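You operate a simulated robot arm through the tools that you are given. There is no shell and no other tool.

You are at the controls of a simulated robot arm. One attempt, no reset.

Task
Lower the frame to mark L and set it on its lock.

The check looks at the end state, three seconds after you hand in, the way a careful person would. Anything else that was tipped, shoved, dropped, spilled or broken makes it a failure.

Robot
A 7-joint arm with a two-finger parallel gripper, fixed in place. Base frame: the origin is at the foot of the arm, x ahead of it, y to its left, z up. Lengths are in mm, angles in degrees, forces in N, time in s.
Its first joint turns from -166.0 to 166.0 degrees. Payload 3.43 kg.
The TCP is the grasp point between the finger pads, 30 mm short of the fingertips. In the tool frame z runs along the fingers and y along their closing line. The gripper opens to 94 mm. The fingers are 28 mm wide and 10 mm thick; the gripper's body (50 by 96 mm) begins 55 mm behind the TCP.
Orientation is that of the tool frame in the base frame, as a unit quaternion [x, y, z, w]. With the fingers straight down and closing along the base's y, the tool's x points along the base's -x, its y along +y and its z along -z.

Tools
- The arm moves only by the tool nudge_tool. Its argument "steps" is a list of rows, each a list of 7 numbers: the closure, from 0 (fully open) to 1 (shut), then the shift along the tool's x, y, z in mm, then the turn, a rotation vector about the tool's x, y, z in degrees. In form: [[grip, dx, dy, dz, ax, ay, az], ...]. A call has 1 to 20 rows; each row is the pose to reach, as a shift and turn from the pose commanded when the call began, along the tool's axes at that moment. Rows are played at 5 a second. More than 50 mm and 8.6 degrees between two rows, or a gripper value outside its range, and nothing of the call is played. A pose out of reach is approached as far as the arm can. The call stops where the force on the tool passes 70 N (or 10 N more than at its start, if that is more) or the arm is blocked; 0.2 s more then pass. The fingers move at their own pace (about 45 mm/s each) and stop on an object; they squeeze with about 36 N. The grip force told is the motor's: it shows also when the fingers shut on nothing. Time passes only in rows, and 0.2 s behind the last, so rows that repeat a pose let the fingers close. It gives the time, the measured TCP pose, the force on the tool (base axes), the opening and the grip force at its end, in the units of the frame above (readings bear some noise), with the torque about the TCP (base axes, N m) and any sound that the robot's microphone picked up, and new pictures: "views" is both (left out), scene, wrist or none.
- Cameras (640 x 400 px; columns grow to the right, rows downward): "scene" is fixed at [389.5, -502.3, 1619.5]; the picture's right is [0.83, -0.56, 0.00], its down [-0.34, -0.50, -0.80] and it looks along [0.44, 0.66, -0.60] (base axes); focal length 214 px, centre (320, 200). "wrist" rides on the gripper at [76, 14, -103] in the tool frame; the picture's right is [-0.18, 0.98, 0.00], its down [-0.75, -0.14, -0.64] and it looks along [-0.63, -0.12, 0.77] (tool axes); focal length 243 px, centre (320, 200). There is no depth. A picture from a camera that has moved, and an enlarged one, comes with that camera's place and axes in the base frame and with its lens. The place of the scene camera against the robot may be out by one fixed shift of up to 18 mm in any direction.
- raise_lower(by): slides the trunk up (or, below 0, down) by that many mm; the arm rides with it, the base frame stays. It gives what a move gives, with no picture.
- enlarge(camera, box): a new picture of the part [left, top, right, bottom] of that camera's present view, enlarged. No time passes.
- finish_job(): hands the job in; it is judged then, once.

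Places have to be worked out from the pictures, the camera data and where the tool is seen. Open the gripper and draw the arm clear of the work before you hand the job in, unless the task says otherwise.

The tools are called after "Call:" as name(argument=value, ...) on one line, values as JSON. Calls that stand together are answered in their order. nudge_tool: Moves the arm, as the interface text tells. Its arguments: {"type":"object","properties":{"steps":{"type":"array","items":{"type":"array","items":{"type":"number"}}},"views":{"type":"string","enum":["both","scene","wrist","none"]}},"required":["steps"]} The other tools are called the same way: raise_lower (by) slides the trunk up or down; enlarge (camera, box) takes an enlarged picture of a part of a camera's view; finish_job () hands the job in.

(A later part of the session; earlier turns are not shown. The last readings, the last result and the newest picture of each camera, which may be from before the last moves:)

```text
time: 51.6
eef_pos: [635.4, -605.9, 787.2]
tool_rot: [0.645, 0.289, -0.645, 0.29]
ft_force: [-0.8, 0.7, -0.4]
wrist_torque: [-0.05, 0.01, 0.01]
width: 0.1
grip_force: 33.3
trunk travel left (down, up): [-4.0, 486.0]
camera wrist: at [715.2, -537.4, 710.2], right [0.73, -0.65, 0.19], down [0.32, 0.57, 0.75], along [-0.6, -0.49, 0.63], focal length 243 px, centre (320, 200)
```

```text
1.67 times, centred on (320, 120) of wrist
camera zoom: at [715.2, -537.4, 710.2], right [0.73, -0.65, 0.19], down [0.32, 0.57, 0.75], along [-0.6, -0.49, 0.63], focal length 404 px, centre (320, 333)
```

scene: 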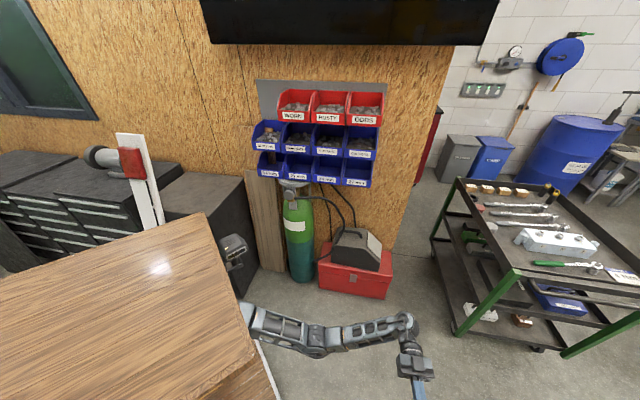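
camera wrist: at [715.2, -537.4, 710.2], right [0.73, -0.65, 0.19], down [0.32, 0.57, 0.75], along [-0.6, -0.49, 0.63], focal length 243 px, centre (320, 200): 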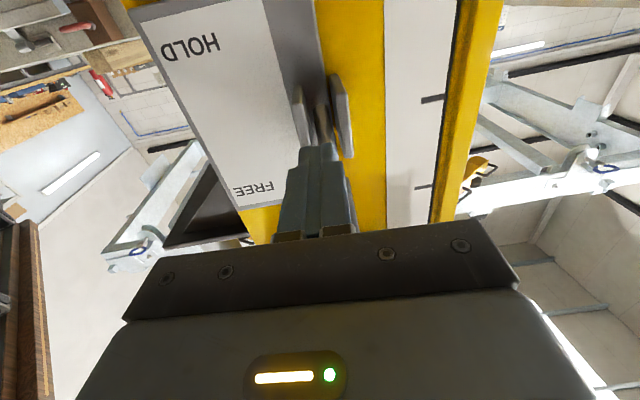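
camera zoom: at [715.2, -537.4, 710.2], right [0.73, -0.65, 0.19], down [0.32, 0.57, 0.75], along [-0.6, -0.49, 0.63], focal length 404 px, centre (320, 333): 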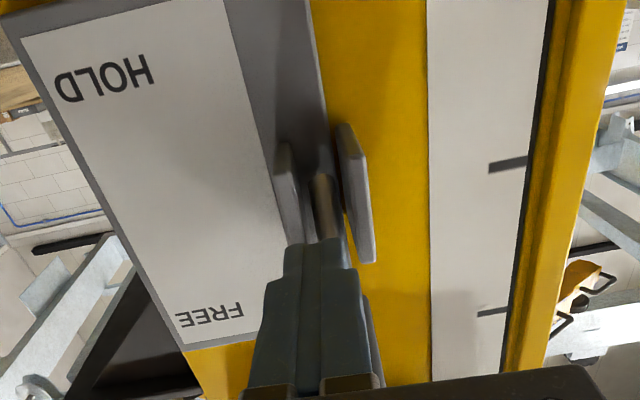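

The force has dropped to zero, so the lever may have flipped past centre. I'll raise further to make sure it is fully at FREE.

Call:
nudge_tool(steps=[[1, -9, 0, 0, 0, 0, 0], [1, -18, 0, 0, 0, 0, 0], [1, -27, 0, 0, 0, 0, 0], [1, -36, 0, 0, 0, 0, 0], [1, -45, 0, 0, 0, 0, 0]], views="none")

Call:
nudge_tool(steps=[[1, -6, 0, 0, 0, 0, 0], [1, -12, 0, 0, 0, 0, 0]], views="wrist")

Call:
enlarge(camera="wrist", box=[160, 0, 480, 240])

```text
time: 52.8
eef_pos: [634.6, -606.5, 826.0]
tool_rot: [0.646, 0.293, -0.644, 0.286]
ft_force: [-1.0, 11.8, -24.4]
wrist_torque: [0.39, -0.53, -0.11]
width: 0.0
grip_force: 32.8
trunk travel left (down, up): [-4.0, 486.0]
```

```text
time: 53.4
eef_pos: [635.7, -606.1, 826.5]
tool_rot: [0.649, 0.296, -0.643, 0.281]
ft_force: [4.2, 7.7, -17.2]
wrist_torque: [0.28, -0.25, -0.06]
width: 0.0
grip_force: 33.5
trunk travel left (down, up): [-4.0, 486.0]
stopped in row 2: the force on the tool passed its limit at 74 N (the readings are from after the stop); the commanded pose is now the measured one
camera wrist: at [715.3, -535.2, 751.4], right [0.73, -0.66, 0.17], down [0.32, 0.55, 0.77], along [-0.6, -0.51, 0.62], focal length 243 px, centre (320, 200)
```

wrist: 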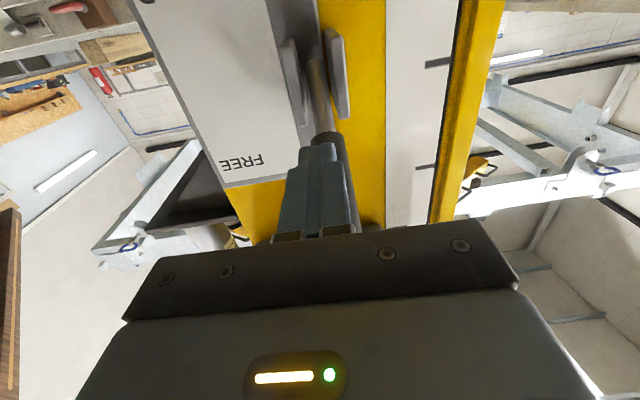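

```text
1.67 times, centred on (320, 120) of wrist
camera zoom: at [715.3, -535.2, 751.4], right [0.73, -0.66, 0.17], down [0.32, 0.55, 0.77], along [-0.6, -0.51, 0.62], focal length 404 px, centre (320, 333)
```

zoom: 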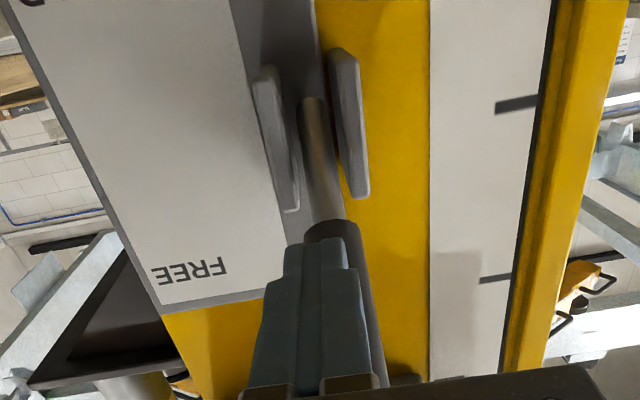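

The lever is against its upper stop at FREE. I'll drop the tool 20 mm clear and check that the lever stays there.

Call:
nudge_tool(steps=[[1, 8, 0, 0, 0, 0, 0], [1, 20, 0, 0, 0, 0, 0], [1, 30, 0, -20, 0, 0, 0], [1, 30, 0, -60, 0, 0, 0], [1, 30, 0, -95, 0, 0, 0]], views="wrist")

Call:
enlarge(camera="wrist", box=[160, 0, 480, 240])

```text
time: 54.5
eef_pos: [698.0, -535.9, 799.7]
tool_rot: [0.649, 0.295, -0.643, 0.282]
ft_force: [-0.2, 1.0, -0.5]
wrist_torque: [-0.03, 0.0, -0.02]
width: 0.4
grip_force: 32.3
trunk travel left (down, up): [-4.0, 486.0]
camera wrist: at [778.0, -465.4, 724.5], right [0.73, -0.66, 0.17], down [0.32, 0.56, 0.76], along [-0.6, -0.5, 0.62], focal length 243 px, centre (320, 200)
```

wrist: 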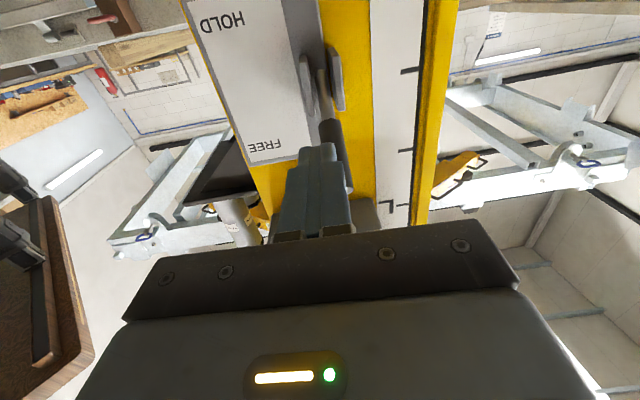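

```text
1.67 times, centred on (320, 120) of wrist
camera zoom: at [778.0, -465.4, 724.5], right [0.73, -0.66, 0.17], down [0.32, 0.56, 0.76], along [-0.6, -0.5, 0.62], focal length 404 px, centre (320, 333)
```

zoom: 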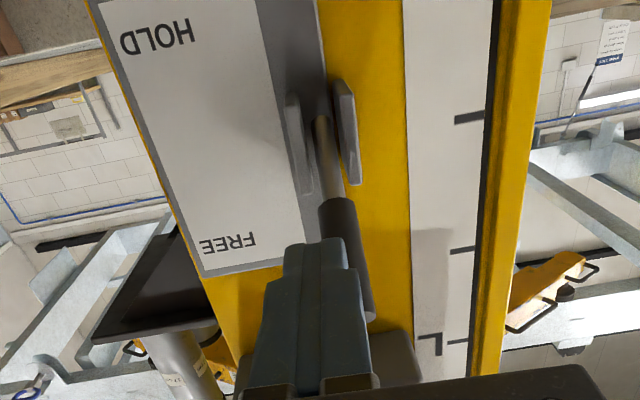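

The lever stays at FREE. Now I'll correct the roughly 1° tilt left by the push, raise the arm in front of the post, then lift the trunk so the tool lines up with DOWN (e≈886, z≈1184).

Call:
nudge_tool(steps=[[1, -45, 2, 0, 0, -0.94, 0.77], [1, -90, 4, 0, 0, -0.94, 0.77], [1, -135, 6, 0, 0, -0.94, 0.77], [1, -180, 8, 0, 0, -0.94, 0.77], [1, -213, 9, 0, 0, -0.94, 0.77]], views="none")

Call:
raise_lower(by=172)

Call:
enlarge(camera="wrist", box=[160, 0, 480, 240])

```text
time: 55.8
eef_pos: [703.9, -544.5, 1013.0]
tool_rot: [-0.645, -0.288, 0.646, -0.289]
ft_force: [-0.1, -0.4, -1.1]
wrist_torque: [-0.01, 0.01, 0.0]
width: 0.1
grip_force: 32.9
trunk travel left (down, up): [-4.0, 486.0]
```

```text
time: 57.7
eef_pos: [704.8, -544.0, 1185.4]
tool_rot: [-0.645, -0.288, 0.646, -0.289]
ft_force: [-0.7, 0.1, 0.5]
wrist_torque: [-0.02, 0.02, 0.02]
width: 0.0
grip_force: 33.0
trunk travel left (down, up): [-176.0, 314.0]
```

```text
1.67 times, centred on (320, 120) of wrist
camera zoom: at [784.1, -476.6, 1107.9], right [0.73, -0.66, 0.18], down [0.32, 0.57, 0.75], along [-0.6, -0.49, 0.63], focal length 404 px, centre (320, 333)
```

zoom: 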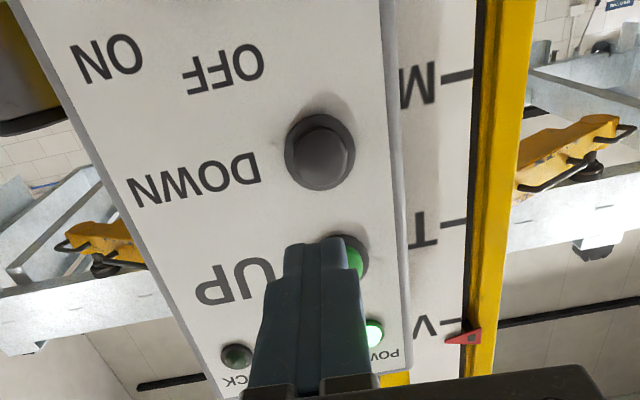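

The pointer sits just above its mark and DOWN is dead ahead. I'll approach to about 20 mm short of it.

Call:
nudge_tool(steps=[[1, 2.5, -0.5, 30, 0, 0, 0], [1, 2.5, -0.5, 60, 0, 0, 0], [1, 2.5, -0.5, 85, 0, 0, 0], [1, 2.5, -0.5, 100, 0, 0, 0], [1, 2.5, -0.5, 108, 0, 0, 0]], views="wrist")

Call:
enlarge(camera="wrist", box=[200, 20, 520, 240])

```text
time: 58.9
eef_pos: [632.3, -624.1, 1182.8]
tool_rot: [-0.645, -0.288, 0.646, -0.288]
ft_force: [1.0, -0.3, -0.4]
wrist_torque: [0.01, 0.01, -0.01]
width: 0.0
grip_force: 33.3
trunk travel left (down, up): [-176.0, 314.0]
camera wrist: at [712.0, -556.3, 1105.4], right [0.73, -0.66, 0.18], down [0.32, 0.57, 0.75], along [-0.6, -0.49, 0.63], focal length 243 px, centre (320, 200)
```

wrist: 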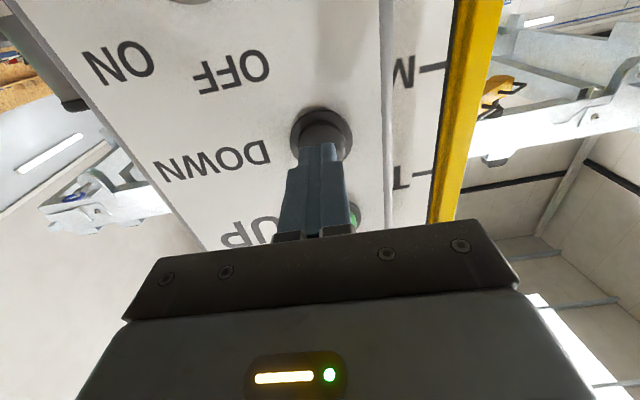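

```text
1.82 times, centred on (360, 130) of wrist
camera zoom: at [712.0, -556.3, 1105.4], right [0.73, -0.66, 0.18], down [0.32, 0.57, 0.75], along [-0.6, -0.49, 0.63], focal length 441 px, centre (247, 327)
```

zoom: 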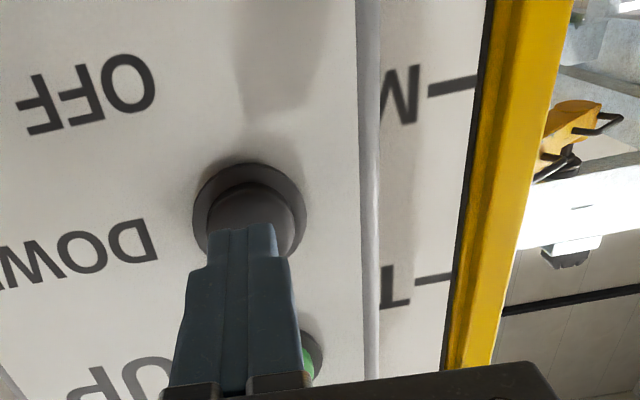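

I'm aligned, with the tips about 20 mm off. I'll creep in, watching for contact and for the pointer to appear at T.

Call:
nudge_tool(steps=[[1, 0, 0, 6, 0, 0, 0], [1, 0, 0, 11, 0, 0, 0], [1, 0, 0, 14, 0, 0, 0]], views="none")

Call:
nudge_tool(steps=[[1, 0, 0, 3, 0, 0, 0], [1, 0, 0, 5, 0, 0, 0]], views="wrist")

```text
time: 59.7
eef_pos: [622.6, -635.0, 1182.3]
tool_rot: [-0.646, -0.288, 0.646, -0.288]
ft_force: [0.3, 0.2, -0.1]
wrist_torque: [0.0, 0.03, -0.02]
width: 0.0
grip_force: 33.4
trunk travel left (down, up): [-176.0, 314.0]
```

```text
time: 60.3
eef_pos: [619.0, -637.2, 1183.4]
tool_rot: [-0.645, -0.289, 0.646, -0.289]
ft_force: [0.6, 2.1, -0.7]
wrist_torque: [0.03, -0.01, 0.02]
width: 0.4
grip_force: 32.7
trunk travel left (down, up): [-176.0, 314.0]
camera wrist: at [698.9, -569.9, 1105.9], right [0.73, -0.66, 0.18], down [0.32, 0.57, 0.75], along [-0.6, -0.49, 0.63], focal length 243 px, centre (320, 200)
```

wrist: 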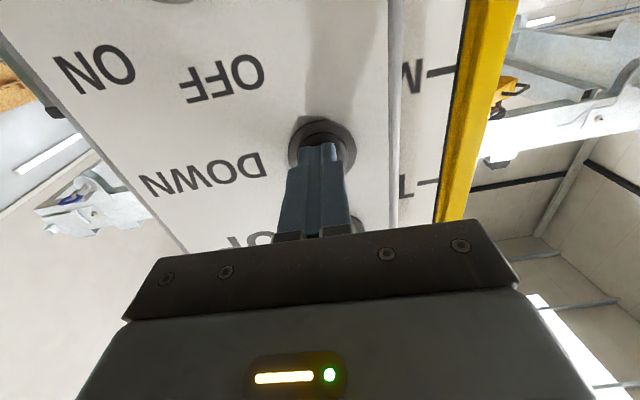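

First contact, about 2 N. I'll press 3–4 mm further and hold briefly to confirm that the frame starts down.

Call:
nudge_tool(steps=[[1, 0, 0, 2, 0, 0, 0], [1, 0, 0, 4, 0, 0, 0], [1, 0, 0, 4, 0, 0, 0]], views="wrist")

```text
time: 61.1
eef_pos: [617.0, -640.6, 1183.4]
tool_rot: [-0.645, -0.288, 0.646, -0.288]
ft_force: [2.7, 5.0, -1.3]
wrist_torque: [-0.04, 0.0, -0.06]
width: 0.1
grip_force: 33.1
trunk travel left (down, up): [-176.0, 314.0]
camera wrist: at [696.4, -572.9, 1106.1], right [0.73, -0.66, 0.18], down [0.32, 0.57, 0.75], along [-0.6, -0.49, 0.63], focal length 243 px, centre (320, 200)
```

wrist: 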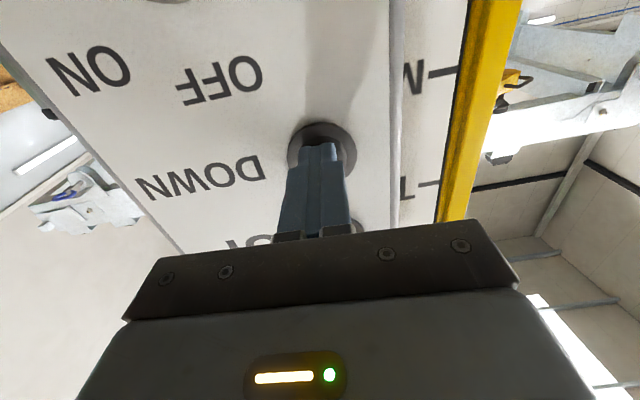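

Force is about 6 N and I can't tell yet whether the frame is moving. I'll press 2 mm deeper and hold for a moment.

Call:
nudge_tool(steps=[[1, 0, 0, 2, 0, 0, 0], [1, 0, 0, 2, 0, 0, 0], [1, 0, 0, 2, 0, 0, 0]], views="wrist")

```text
time: 61.9
eef_pos: [616.3, -642.2, 1183.2]
tool_rot: [-0.645, -0.287, 0.647, -0.289]
ft_force: [5.9, 20.4, -3.8]
wrist_torque: [0.04, -0.05, -0.27]
width: 0.1
grip_force: 33.5
trunk travel left (down, up): [-176.0, 314.0]
camera wrist: at [695.7, -573.8, 1106.0], right [0.73, -0.65, 0.18], down [0.32, 0.57, 0.75], along [-0.6, -0.49, 0.63], focal length 243 px, centre (320, 200)
```

wrist: 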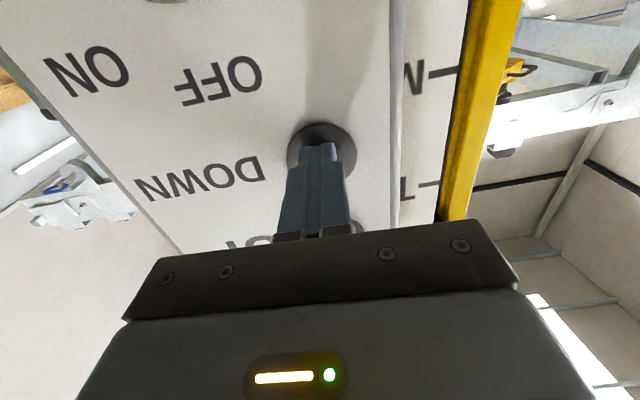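

The frame is descending slowly: its bracket is shifting upward in the inverted picture. I'll keep holding DOWN and watch for the pointer.

Call:
nudge_tool(steps=[[1, 0, 0, 0, 0, 0, 0], [1, 0, 0, 0, 0, 0, 0], [1, 0, 0, 0, 0, 0, 0], [1, 0, 0, 0, 0, 0, 0]], views="wrist")

```text
time: 62.9
eef_pos: [616.5, -642.4, 1183.3]
tool_rot: [-0.644, -0.288, 0.647, -0.29]
ft_force: [10.6, 21.9, -2.6]
wrist_torque: [0.01, -0.03, -0.2]
width: 0.0
grip_force: 33.0
trunk travel left (down, up): [-176.0, 314.0]
camera wrist: at [695.5, -574.1, 1106.1], right [0.73, -0.65, 0.18], down [0.32, 0.57, 0.75], along [-0.6, -0.49, 0.63], focal length 243 px, centre (320, 200)
```

wrist: 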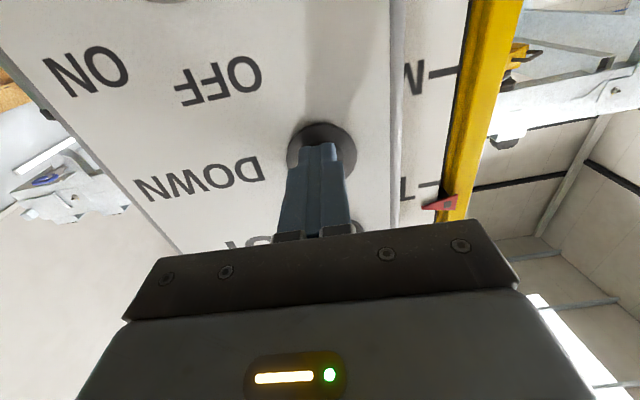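

The pointer has come into view just above T. I'll hold for another short burst to measure the speed.

Call:
nudge_tool(steps=[[1, 0, 0, 0, 0, 0, 0], [1, 0, 0, 0, 0, 0, 0]], views="wrist")

```text
time: 63.5
eef_pos: [616.2, -641.8, 1182.8]
tool_rot: [-0.645, -0.288, 0.646, -0.289]
ft_force: [11.8, 20.7, -2.3]
wrist_torque: [0.04, -0.01, -0.17]
width: 0.1
grip_force: 32.7
trunk travel left (down, up): [-176.0, 314.0]
camera wrist: at [695.5, -574.2, 1106.1], right [0.73, -0.65, 0.18], down [0.32, 0.57, 0.75], along [-0.6, -0.49, 0.63], focal length 243 px, centre (320, 200)
```

wrist: 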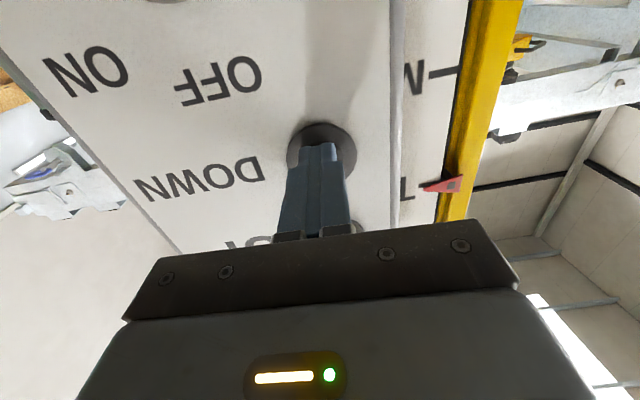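

The pointer is at T and sinking at roughly 35–40 mm/s. I'll hold about 2 s more, which should bring it a bit above M.

Call:
nudge_tool(steps=[[1, 0, 0, 0, 0, 0, 0], [1, 0, 0, 0, 0, 0, 0], [1, 0, 0, 0, 0, 0, 0], [1, 0, 0, 0, 0, 0, 0], [1, 0, 0, 0, 0, 0, 0], [1, 0, 0, 0, 0, 0, 0], [1, 0, 0, 0, 0, 0, 0], [1, 0, 0, 0, 0, 0, 0]], views="wrist")

```text
time: 65.3
eef_pos: [614.6, -642.0, 1182.7]
tool_rot: [-0.645, -0.287, 0.646, -0.289]
ft_force: [15.3, 18.5, 0.7]
wrist_torque: [0.0, 0.07, -0.06]
width: 0.0
grip_force: 33.2
trunk travel left (down, up): [-176.0, 314.0]
camera wrist: at [695.5, -574.2, 1106.1], right [0.73, -0.65, 0.18], down [0.32, 0.57, 0.75], along [-0.6, -0.49, 0.63], focal length 243 px, centre (320, 200)
```

wrist: 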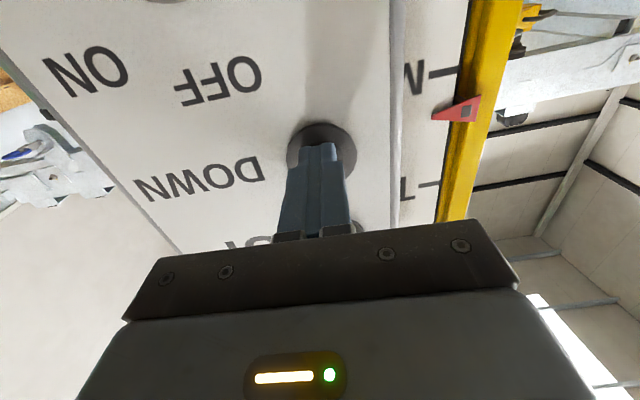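

The pointer is about 40 mm above M, moving at about 44 mm/s. I'll hold about 1.4 s more so it passes M, then check.

Call:
nudge_tool(steps=[[1, 0, 0, 0, 0, 0, 0], [1, 0, 0, 0, 0, 0, 0], [1, 0, 0, 0, 0, 0, 0], [1, 0, 0, 0, 0, 0, 0], [1, 0, 0, 0, 0, 0, 0], [1, 0, 0, 0, 0, 0, 0]], views="wrist")

```text
time: 66.7
eef_pos: [616.0, -641.1, 1183.3]
tool_rot: [-0.645, -0.287, 0.647, -0.289]
ft_force: [16.0, 17.7, 2.6]
wrist_torque: [-0.09, 0.05, 0.01]
width: 0.1
grip_force: 33.2
trunk travel left (down, up): [-176.0, 314.0]
camera wrist: at [695.5, -574.2, 1106.1], right [0.73, -0.66, 0.18], down [0.32, 0.57, 0.75], along [-0.6, -0.49, 0.63], focal length 243 px, centre (320, 200)
```

wrist: 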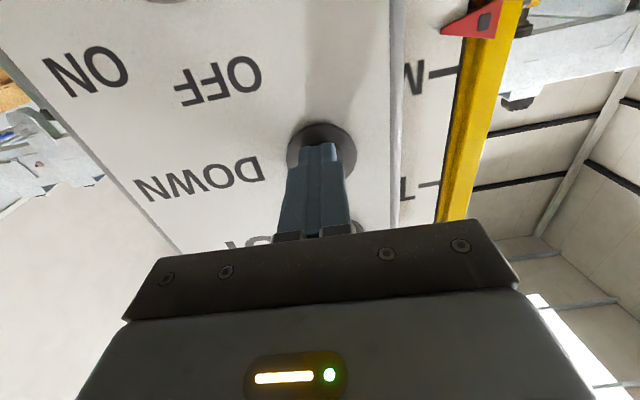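

The pointer is below M, about 90 mm above L, which leaves room for the pawl. I'll release DOWN now and back off.

Call:
nudge_tool(steps=[[1, 0, 0, -15, 0, 0, 0], [1, 0, 0, -40, 0, 0, 0], [1, 0, 0, -75, 0, 0, 0], [1, 0, 0, -110, 0, 0, 0], [1, 0, 0, -132, 0, 0, 0]], views="wrist")

Call:
enlarge(camera="wrist", box=[160, 0, 480, 240])

```text
time: 67.9
eef_pos: [702.6, -544.7, 1183.6]
tool_rot: [-0.645, -0.288, 0.646, -0.289]
ft_force: [-0.1, 0.1, 0.3]
wrist_torque: [0.01, -0.02, 0.01]
width: 0.1
grip_force: 33.5
trunk travel left (down, up): [-176.0, 314.0]
camera wrist: at [783.0, -476.7, 1106.2], right [0.73, -0.66, 0.18], down [0.32, 0.57, 0.75], along [-0.6, -0.49, 0.63], focal length 243 px, centre (320, 200)
```

wrist: 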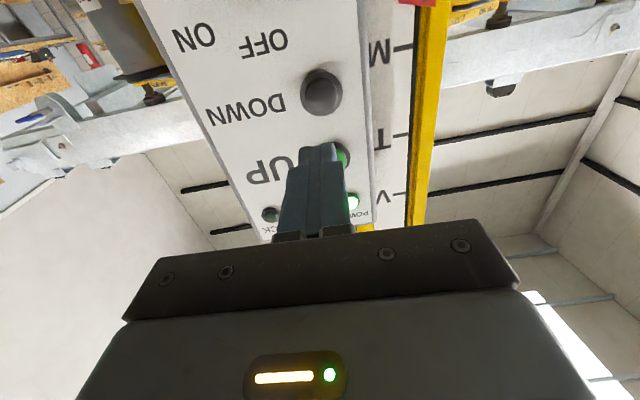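

```text
1.67 times, centred on (320, 120) of wrist
camera zoom: at [783.0, -476.7, 1106.2], right [0.73, -0.66, 0.18], down [0.32, 0.57, 0.75], along [-0.6, -0.49, 0.63], focal length 404 px, centre (320, 333)
```

zoom: 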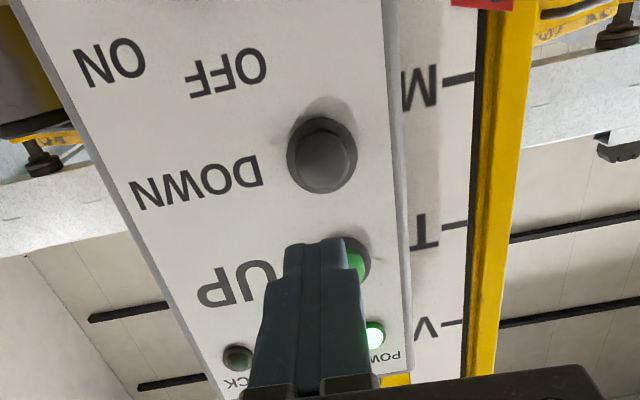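

The pointer sits roughly 60 mm above L and the frame is holding. Now I'll set the lever back to HOLD: lower the trunk, then come in above the handle, which at FREE has its tip near z≈870.

Call:
raise_lower(by=-172)

Call:
nudge_tool(steps=[[1, 30, -1, 0, 0, 0, 0], [1, 60, -2, 0, 0, 0, 0], [1, 92, -2, 0, 0, 0, 0]], views="wrist")

Call:
enlarge(camera="wrist", box=[160, 0, 480, 240])

```text
time: 69.8
eef_pos: [703.0, -543.9, 1010.9]
tool_rot: [-0.645, -0.287, 0.646, -0.289]
ft_force: [-0.6, -0.2, -0.1]
wrist_torque: [0.03, -0.04, -0.02]
width: 0.1
grip_force: 32.4
trunk travel left (down, up): [-4.0, 486.0]
```

```text
time: 70.6
eef_pos: [702.7, -543.0, 918.0]
tool_rot: [-0.646, -0.288, 0.646, -0.288]
ft_force: [0.0, 0.5, 0.1]
wrist_torque: [-0.01, -0.03, 0.0]
width: 0.2
grip_force: 32.8
trunk travel left (down, up): [-4.0, 486.0]
camera wrist: at [781.9, -474.9, 841.0], right [0.73, -0.66, 0.19], down [0.32, 0.57, 0.75], along [-0.6, -0.49, 0.63], focal length 243 px, centre (320, 200)
```

wrist: 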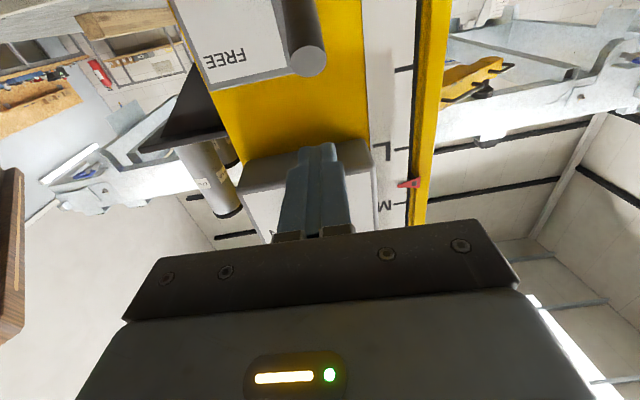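

```text
1.67 times, centred on (320, 120) of wrist
camera zoom: at [781.9, -474.9, 841.0], right [0.73, -0.66, 0.19], down [0.32, 0.57, 0.75], along [-0.6, -0.49, 0.63], focal length 404 px, centre (320, 333)
```

zoom: 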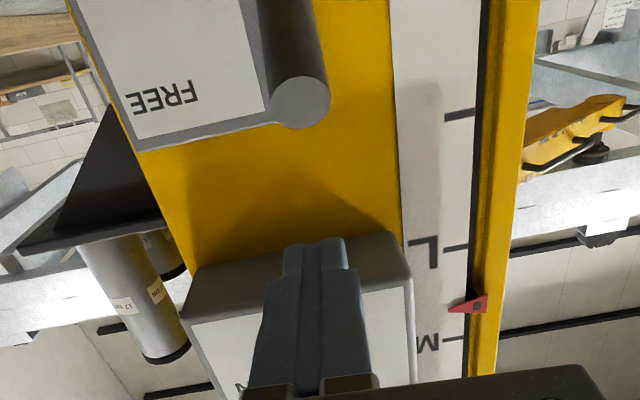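

The pointer is between L and M, about 65 mm above L, and the handle's round end is at (e≈884, z≈873). My fingers at z≈918 clear it, so I'll slide in above it.

Call:
nudge_tool(steps=[[1, 0, 0, 25, 0, 0, 0], [1, 0, 0, 50, 0, 0, 0], [1, 0, 0, 75, 0, 0, 0], [1, 0, 0, 90, 0, 0, 0]], views="wrist")

Call:
enlarge(camera="wrist", box=[160, 0, 480, 240])

```text
time: 71.6
eef_pos: [641.2, -608.9, 918.8]
tool_rot: [-0.645, -0.288, 0.646, -0.289]
ft_force: [-0.5, -0.2, 1.1]
wrist_torque: [0.01, 0.0, 0.01]
width: 0.0
grip_force: 33.0
trunk travel left (down, up): [-4.0, 486.0]
camera wrist: at [721.7, -541.6, 842.6], right [0.73, -0.66, 0.18], down [0.32, 0.57, 0.75], along [-0.6, -0.49, 0.63], focal length 243 px, centre (320, 200)
```

wrist: 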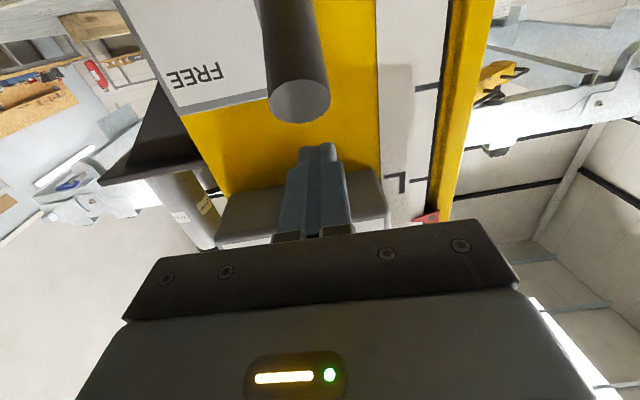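

```text
1.67 times, centred on (320, 120) of wrist
camera zoom: at [721.7, -541.6, 842.6], right [0.73, -0.66, 0.18], down [0.32, 0.57, 0.75], along [-0.6, -0.49, 0.63], focal length 404 px, centre (320, 333)
```

zoom: 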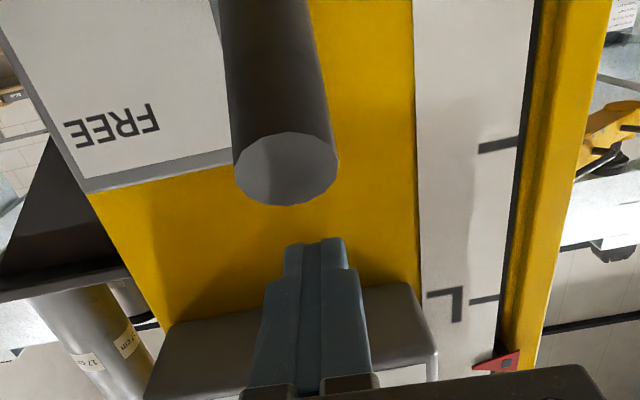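

The handle end is confirmed at (e 884, n -26, z 873), directly below the fingers. I'll press down in small steps and expect contact near z≈898.

Call:
nudge_tool(steps=[[1, 10, 0, 0, 0, 0, 0], [1, 20, 0, 0, 0, 0, 0], [1, 29, 0, 0, 0, 0, 0], [1, 38, 0, 0, 0, 0, 0], [1, 47, 0, 0, 0, 0, 0], [1, 56, 0, 0, 0, 0, 0]], views="wrist")

```text
time: 73.0
eef_pos: [642.2, -610.2, 862.5]
tool_rot: [-0.645, -0.288, 0.646, -0.288]
ft_force: [1.2, 0.4, 3.6]
wrist_torque: [0.07, -0.09, 0.02]
width: 0.0
grip_force: 33.0
trunk travel left (down, up): [-4.0, 486.0]
camera wrist: at [722.4, -542.1, 785.7], right [0.73, -0.66, 0.18], down [0.32, 0.57, 0.75], along [-0.6, -0.49, 0.63], focal length 243 px, centre (320, 200)
```

wrist: 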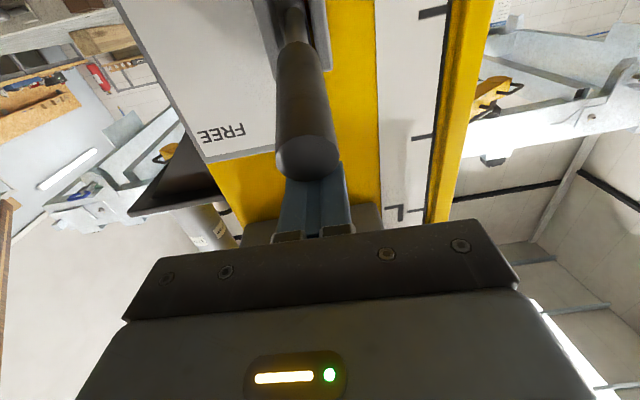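

The fingers are pushing the lever down with about 4 N. I'll continue downward to bring it all the way to HOLD.

Call:
nudge_tool(steps=[[1, 9, 0, 0, 0, 0, 0], [1, 18, 0, 0, 0, 0, 0], [1, 27, 0, 0, 0, 0, 0], [1, 36, 0, 0, 0, 0, 0], [1, 45, 0, 0, 0, 0, 0], [1, 54, 0, 0, 0, 0, 0], [1, 62, 0, 0, 0, 0, 0]], views="wrist")

Call:
enlarge(camera="wrist", box=[160, 0, 480, 240])

```text
time: 74.6
eef_pos: [641.9, -610.0, 802.0]
tool_rot: [-0.645, -0.288, 0.646, -0.289]
ft_force: [-0.5, -0.3, 0.2]
wrist_torque: [0.0, -0.05, 0.01]
width: 0.0
grip_force: 33.0
trunk travel left (down, up): [-4.0, 486.0]
camera wrist: at [722.1, -542.7, 724.8], right [0.73, -0.66, 0.18], down [0.32, 0.57, 0.75], along [-0.6, -0.49, 0.63], focal length 243 px, centre (320, 200)
```

wrist: 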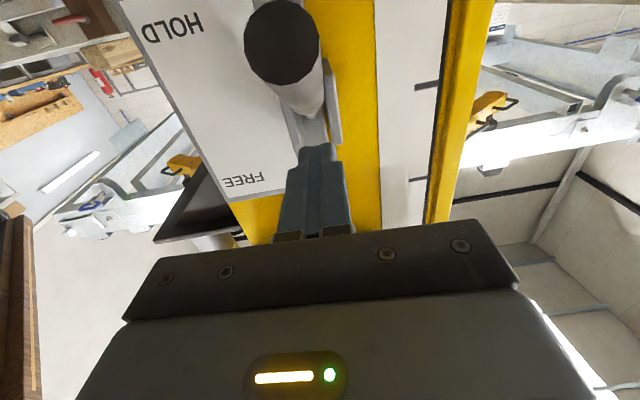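

```text
1.67 times, centred on (320, 120) of wrist
camera zoom: at [722.1, -542.7, 724.8], right [0.73, -0.66, 0.18], down [0.32, 0.57, 0.75], along [-0.6, -0.49, 0.63], focal length 404 px, centre (320, 333)
```

zoom: 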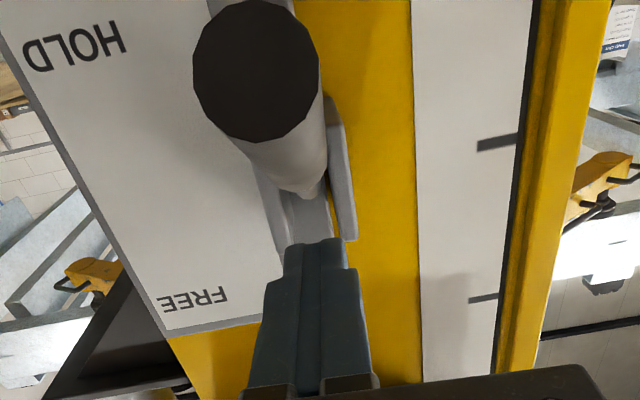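

The lever flipped over centre, and its end is back near z≈732, its original HOLD position. I'll press down gently a little more to confirm it is against its stop.

Call:
nudge_tool(steps=[[1, 8, 0, 0, 0, 0, 0], [1, 16, 0, 0, 0, 0, 0], [1, 22, 0, 0, 0, 0, 0], [1, 26, 0, 0, 0, 0, 0]], views="none")

```text
time: 75.6
eef_pos: [642.1, -610.6, 781.9]
tool_rot: [-0.644, -0.285, 0.647, -0.292]
ft_force: [4.0, 0.5, 34.5]
wrist_torque: [-0.78, 0.67, 0.06]
width: 0.1
grip_force: 33.0
trunk travel left (down, up): [-4.0, 486.0]
```

A firm stop (about 35 N) confirms the lever is fully at HOLD. I'll lift off, retreat and check it.

Call:
nudge_tool(steps=[[1, -12, 0, 0, 0, 0, 0], [1, -30, 0, 0, 0, 0, 0], [1, -30, 0, -30, 0, 0, 0], [1, -30, 0, -65, 0, 0, 0], [1, -30, 0, -95, 0, 0, 0]], views="wrist")

Call:
enlarge(camera="wrist", box=[160, 0, 480, 240])

```text
time: 76.8
eef_pos: [704.0, -539.9, 802.7]
tool_rot: [-0.645, -0.287, 0.647, -0.288]
ft_force: [1.0, -0.4, 0.4]
wrist_torque: [-0.02, 0.01, 0.04]
width: 0.1
grip_force: 32.8
trunk travel left (down, up): [-4.0, 486.0]
camera wrist: at [782.6, -471.0, 727.2], right [0.73, -0.66, 0.18], down [0.32, 0.57, 0.75], along [-0.6, -0.49, 0.63], focal length 243 px, centre (320, 200)
```

wrist: 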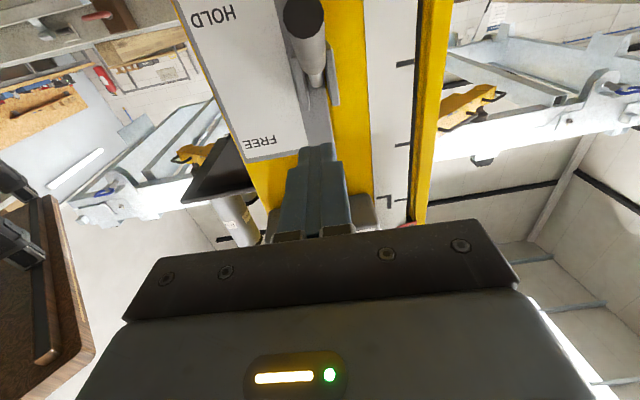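

```text
1.67 times, centred on (320, 120) of wrist
camera zoom: at [782.6, -471.0, 727.2], right [0.73, -0.66, 0.18], down [0.32, 0.57, 0.75], along [-0.6, -0.49, 0.63], focal length 404 px, centre (320, 333)
```

zoom: 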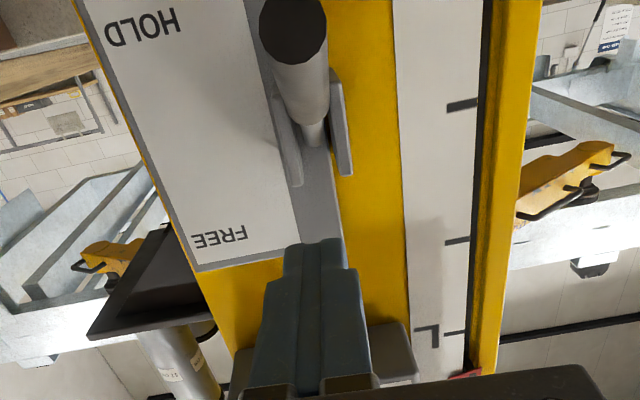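

The lever is at HOLD. I'll return to DOWN: arm up, trunk up, then line up again.

Call:
nudge_tool(steps=[[1, -45, 1, 0, 0, 0, 0], [1, -90, 1, 0, 0, 0, 0], [1, -135, 2, 0, 0, 0, 0], [1, -180, 3, 0, 0, 0, 0], [1, -210, 3, 0, 0, 0, 0]], views="none")

Call:
raise_lower(by=171)

Call:
enlarge(camera="wrist", box=[160, 0, 480, 240])

```text
time: 78.0
eef_pos: [706.3, -542.7, 1015.5]
tool_rot: [-0.645, -0.288, 0.647, -0.288]
ft_force: [0.0, 0.0, 0.7]
wrist_torque: [-0.03, 0.03, -0.01]
width: 0.0
grip_force: 32.9
trunk travel left (down, up): [-4.0, 486.0]
```

```text
time: 79.9
eef_pos: [706.6, -542.4, 1186.7]
tool_rot: [-0.646, -0.287, 0.646, -0.288]
ft_force: [-0.3, 0.2, 0.1]
wrist_torque: [-0.03, -0.01, 0.03]
width: 0.1
grip_force: 32.7
trunk travel left (down, up): [-175.0, 315.0]
```

```text
1.67 times, centred on (320, 120) of wrist
camera zoom: at [786.3, -473.9, 1109.5], right [0.73, -0.66, 0.18], down [0.32, 0.57, 0.75], along [-0.6, -0.49, 0.63], focal length 404 px, centre (320, 333)
```

zoom: 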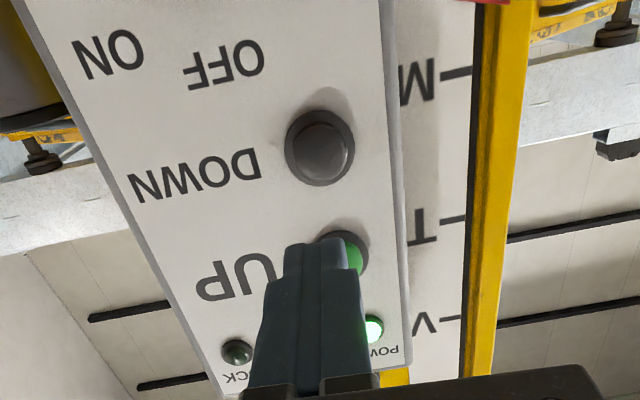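

The frame has held its place and DOWN is straight ahead again. I'll approach to just off the button.

Call:
nudge_tool(steps=[[1, 3.5, -1, 35, 0, 0, 0], [1, 3.5, -1, 70, 0, 0, 0], [1, 3.5, -1, 95, 0, 0, 0], [1, 3.5, -1, 110, 0, 0, 0], [1, 3.5, -1, 120, 0, 0, 0], [1, 3.5, -1, 125, 0, 0, 0]], views="wrist")

```text
time: 81.3
eef_pos: [622.1, -634.2, 1182.8]
tool_rot: [-0.646, -0.288, 0.646, -0.288]
ft_force: [0.4, -0.5, -0.5]
wrist_torque: [-0.01, 0.02, 0.04]
width: 0.1
grip_force: 33.1
trunk travel left (down, up): [-175.0, 315.0]
camera wrist: at [701.7, -566.2, 1105.3], right [0.73, -0.66, 0.18], down [0.32, 0.57, 0.75], along [-0.6, -0.49, 0.63], focal length 243 px, centre (320, 200)
```

wrist: 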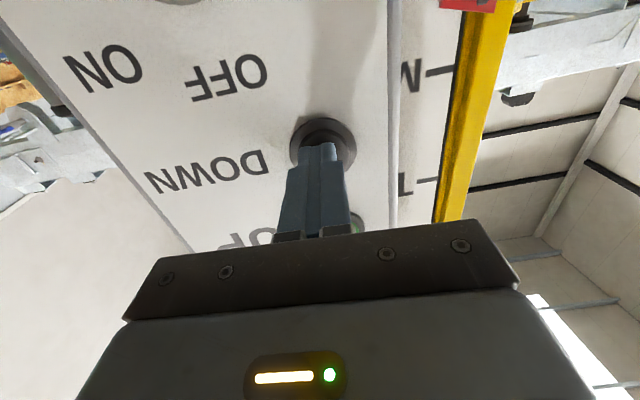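

The tip is just off the button. I'll press and hold for about a second, then look at the frame.

Call:
nudge_tool(steps=[[1, 0, 0, 5, 0, 0, 0], [1, 0, 0, 8, 0, 0, 0], [1, 0, 0, 10.5, 0, 0, 0], [1, 0, 0, 10.5, 0, 0, 0], [1, 0, 0, 10.5, 0, 0, 0], [1, 0, 0, 10.5, 0, 0, 0]], views="wrist")

```text
time: 82.7
eef_pos: [615.3, -641.1, 1182.6]
tool_rot: [-0.644, -0.289, 0.646, -0.29]
ft_force: [7.1, 13.2, -3.1]
wrist_torque: [0.03, -0.06, -0.06]
width: 0.0
grip_force: 33.1
trunk travel left (down, up): [-175.0, 315.0]
camera wrist: at [695.3, -572.9, 1105.6], right [0.73, -0.65, 0.18], down [0.32, 0.57, 0.75], along [-0.6, -0.49, 0.63], focal length 243 px, centre (320, 200)
```

wrist: 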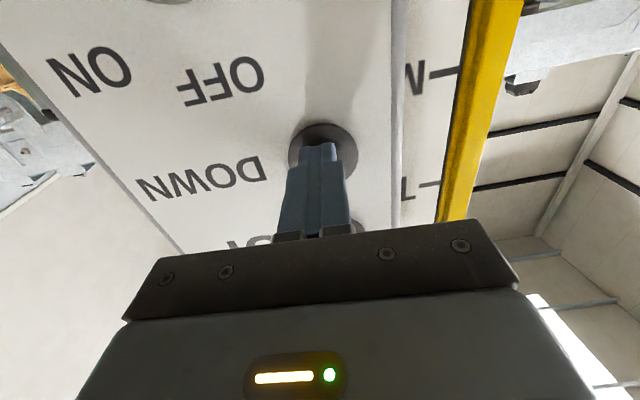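

The frame is moving down again. I'll keep holding and compare positions until it stops on the lock.

Call:
nudge_tool(steps=[[1, 0, 0, 0, 0, 0, 0], [1, 0, 0, 0, 0, 0, 0], [1, 0, 0, 0, 0, 0, 0]], views="wrist")

Call:
nudge_tool(steps=[[1, 0, 0, 0, 0, 0, 0], [1, 0, 0, 0, 0, 0, 0]], views="wrist")

```text
time: 83.5
eef_pos: [614.6, -641.4, 1182.0]
tool_rot: [-0.644, -0.289, 0.646, -0.29]
ft_force: [9.7, 14.2, -3.6]
wrist_torque: [0.06, -0.02, -0.04]
width: 0.2
grip_force: 33.2
trunk travel left (down, up): [-175.0, 315.0]
camera wrist: at [695.2, -573.1, 1105.6], right [0.73, -0.65, 0.18], down [0.32, 0.57, 0.75], along [-0.6, -0.49, 0.63], focal length 243 px, centre (320, 200)
```

wrist: 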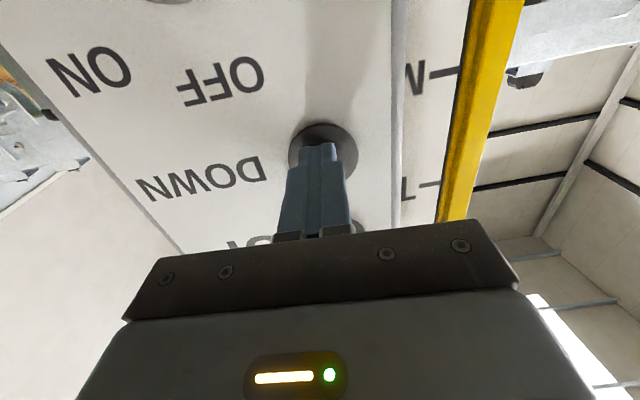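

```text
time: 84.1
eef_pos: [615.0, -641.2, 1182.9]
tool_rot: [-0.644, -0.288, 0.647, -0.29]
ft_force: [11.2, 15.1, -3.0]
wrist_torque: [0.04, -0.05, 0.0]
width: 0.0
grip_force: 32.3
trunk travel left (down, up): [-175.0, 315.0]
camera wrist: at [695.1, -573.2, 1105.6], right [0.73, -0.66, 0.18], down [0.32, 0.57, 0.75], along [-0.6, -0.49, 0.63], focal length 243 px, centre (320, 200)
```

wrist: 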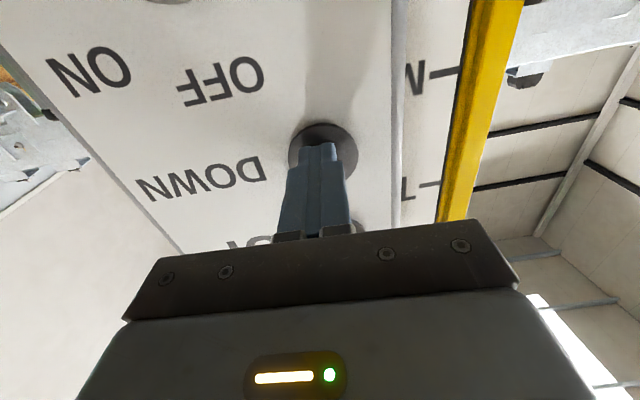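

The last two pictures show the frame in the same place, so it has come to rest. I'll release the button, back off and check the LOCK lamp and pointer.

Call:
nudge_tool(steps=[[1, 0, 0, -15, 0, 0, 0], [1, 0, 0, -45, 0, 0, 0], [1, 0, 0, -85, 0, 0, 0], [1, 0, 0, -125, 0, 0, 0], [1, 0, 0, -150, 0, 0, 0]], views="wrist")

Call:
enlarge(camera="wrist", box=[160, 0, 480, 240])

Call:
raise_lower(by=-160)

Call:
enlarge(camera="wrist", box=[220, 0, 540, 240])

```text
time: 85.3
eef_pos: [715.5, -531.8, 1182.2]
tool_rot: [-0.645, -0.287, 0.646, -0.289]
ft_force: [-1.0, -0.1, -0.7]
wrist_torque: [0.03, 0.0, 0.02]
width: 0.1
grip_force: 32.3
trunk travel left (down, up): [-175.0, 315.0]
camera wrist: at [794.2, -463.7, 1106.4], right [0.73, -0.66, 0.18], down [0.32, 0.57, 0.75], along [-0.6, -0.49, 0.63], focal length 243 px, centre (320, 200)
```

wrist: 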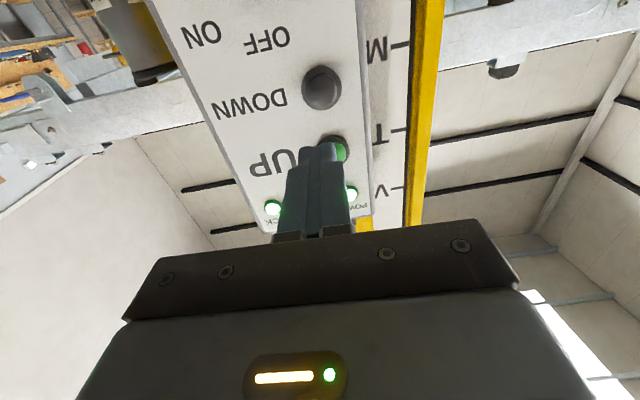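

```text
1.67 times, centred on (320, 120) of wrist
camera zoom: at [794.2, -463.7, 1106.4], right [0.73, -0.66, 0.18], down [0.32, 0.57, 0.75], along [-0.6, -0.49, 0.63], focal length 404 px, centre (320, 333)
```

zoom: 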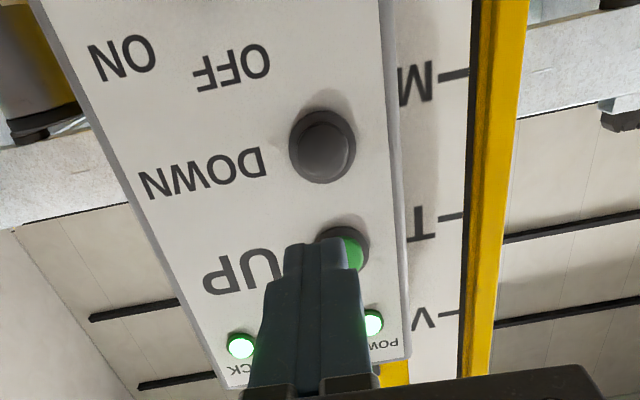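

```text
time: 87.2
eef_pos: [714.7, -531.4, 1023.9]
tool_rot: [-0.645, -0.288, 0.646, -0.289]
ft_force: [-0.5, -0.8, 0.4]
wrist_torque: [-0.01, -0.01, 0.02]
width: 0.1
grip_force: 32.8
trunk travel left (down, up): [-15.0, 475.0]
```

```text
1.67 times, centred on (380, 120) of wrist
camera zoom: at [794.3, -463.6, 946.6], right [0.73, -0.66, 0.18], down [0.32, 0.57, 0.75], along [-0.6, -0.49, 0.63], focal length 404 px, centre (220, 333)
```

zoom: 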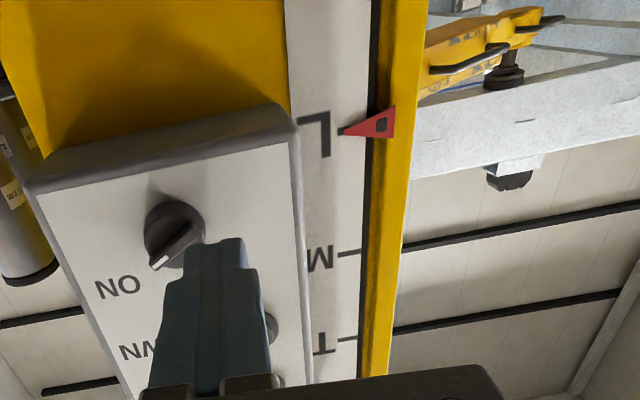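

The red pointer is exactly at L and the LOCK lamp is lit, so the frame rests on its lock. I'll open the gripper, draw back from the panel and move the arm away toward the robot, then take a final look.

Call:
nudge_tool(steps=[[0.5, 0, 0, -20, 0, 0, 0], [0, 0, 0, -45, 0, 0, 0], [0, 0, -40, -45, 0, 0, 0], [0, 0, -80, -45, 0, 0, 0], [0, 0, -120, -45, 0, 0, 0], [0, 0, -160, -45, 0, 0, 0]], views="both")

Call:
enlarge(camera="wrist", box=[320, 0, 640, 240])

Call:
enlarge(camera="wrist", box=[0, 0, 320, 300])

```text
time: 88.6
eef_pos: [626.2, -392.7, 1022.4]
tool_rot: [-0.645, -0.288, 0.646, -0.289]
ft_force: [-0.4, -0.1, -0.1]
wrist_torque: [0.01, -0.02, 0.05]
width: 94.1
grip_force: 0.1
trunk travel left (down, up): [-15.0, 475.0]
camera wrist: at [705.8, -325.0, 945.2], right [0.73, -0.66, 0.18], down [0.32, 0.57, 0.75], along [-0.6, -0.49, 0.63], focal length 243 px, centre (320, 200)
```

scene: 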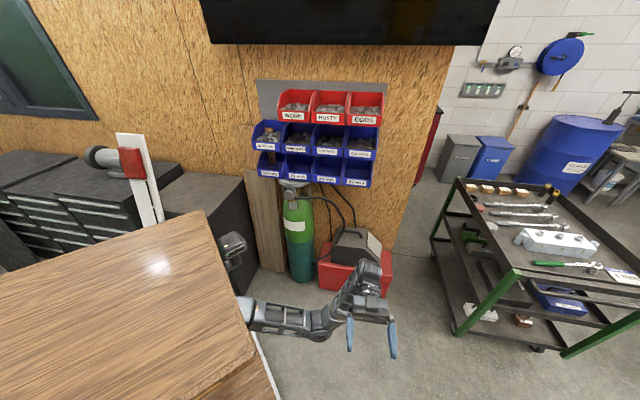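
wrist: 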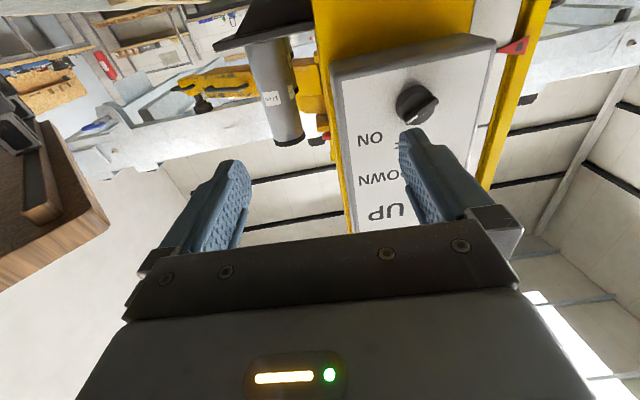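

```text
1.67 times, centred on (480, 120) of wrist
camera zoom: at [705.8, -325.0, 945.2], right [0.73, -0.66, 0.18], down [0.32, 0.57, 0.75], along [-0.6, -0.49, 0.63], focal length 404 px, centre (53, 333)
```

zoom: 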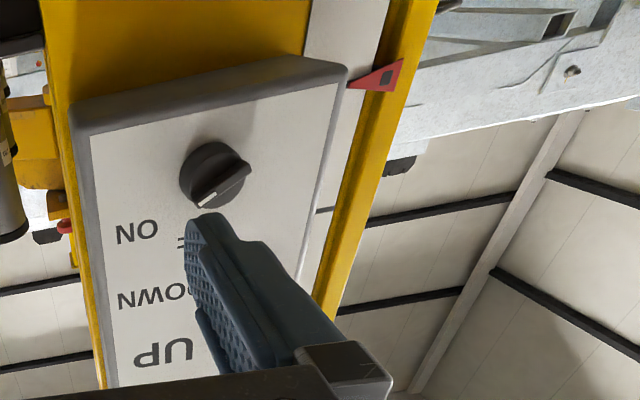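

```text
1.33 times, centred on (160, 150) of wrist
camera zoom: at [705.8, -325.0, 945.2], right [0.73, -0.66, 0.18], down [0.32, 0.57, 0.75], along [-0.6, -0.49, 0.63], focal length 324 px, centre (533, 267)
```

zoom: 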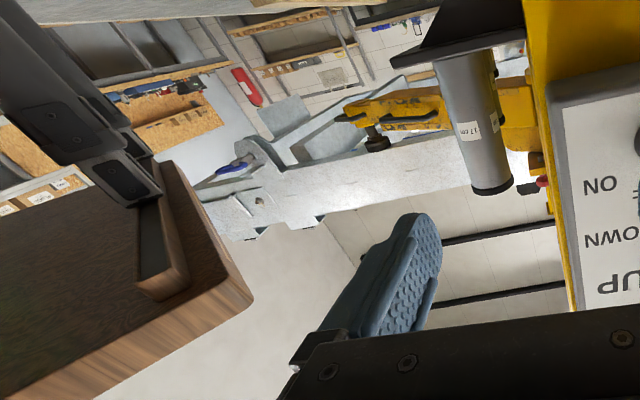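

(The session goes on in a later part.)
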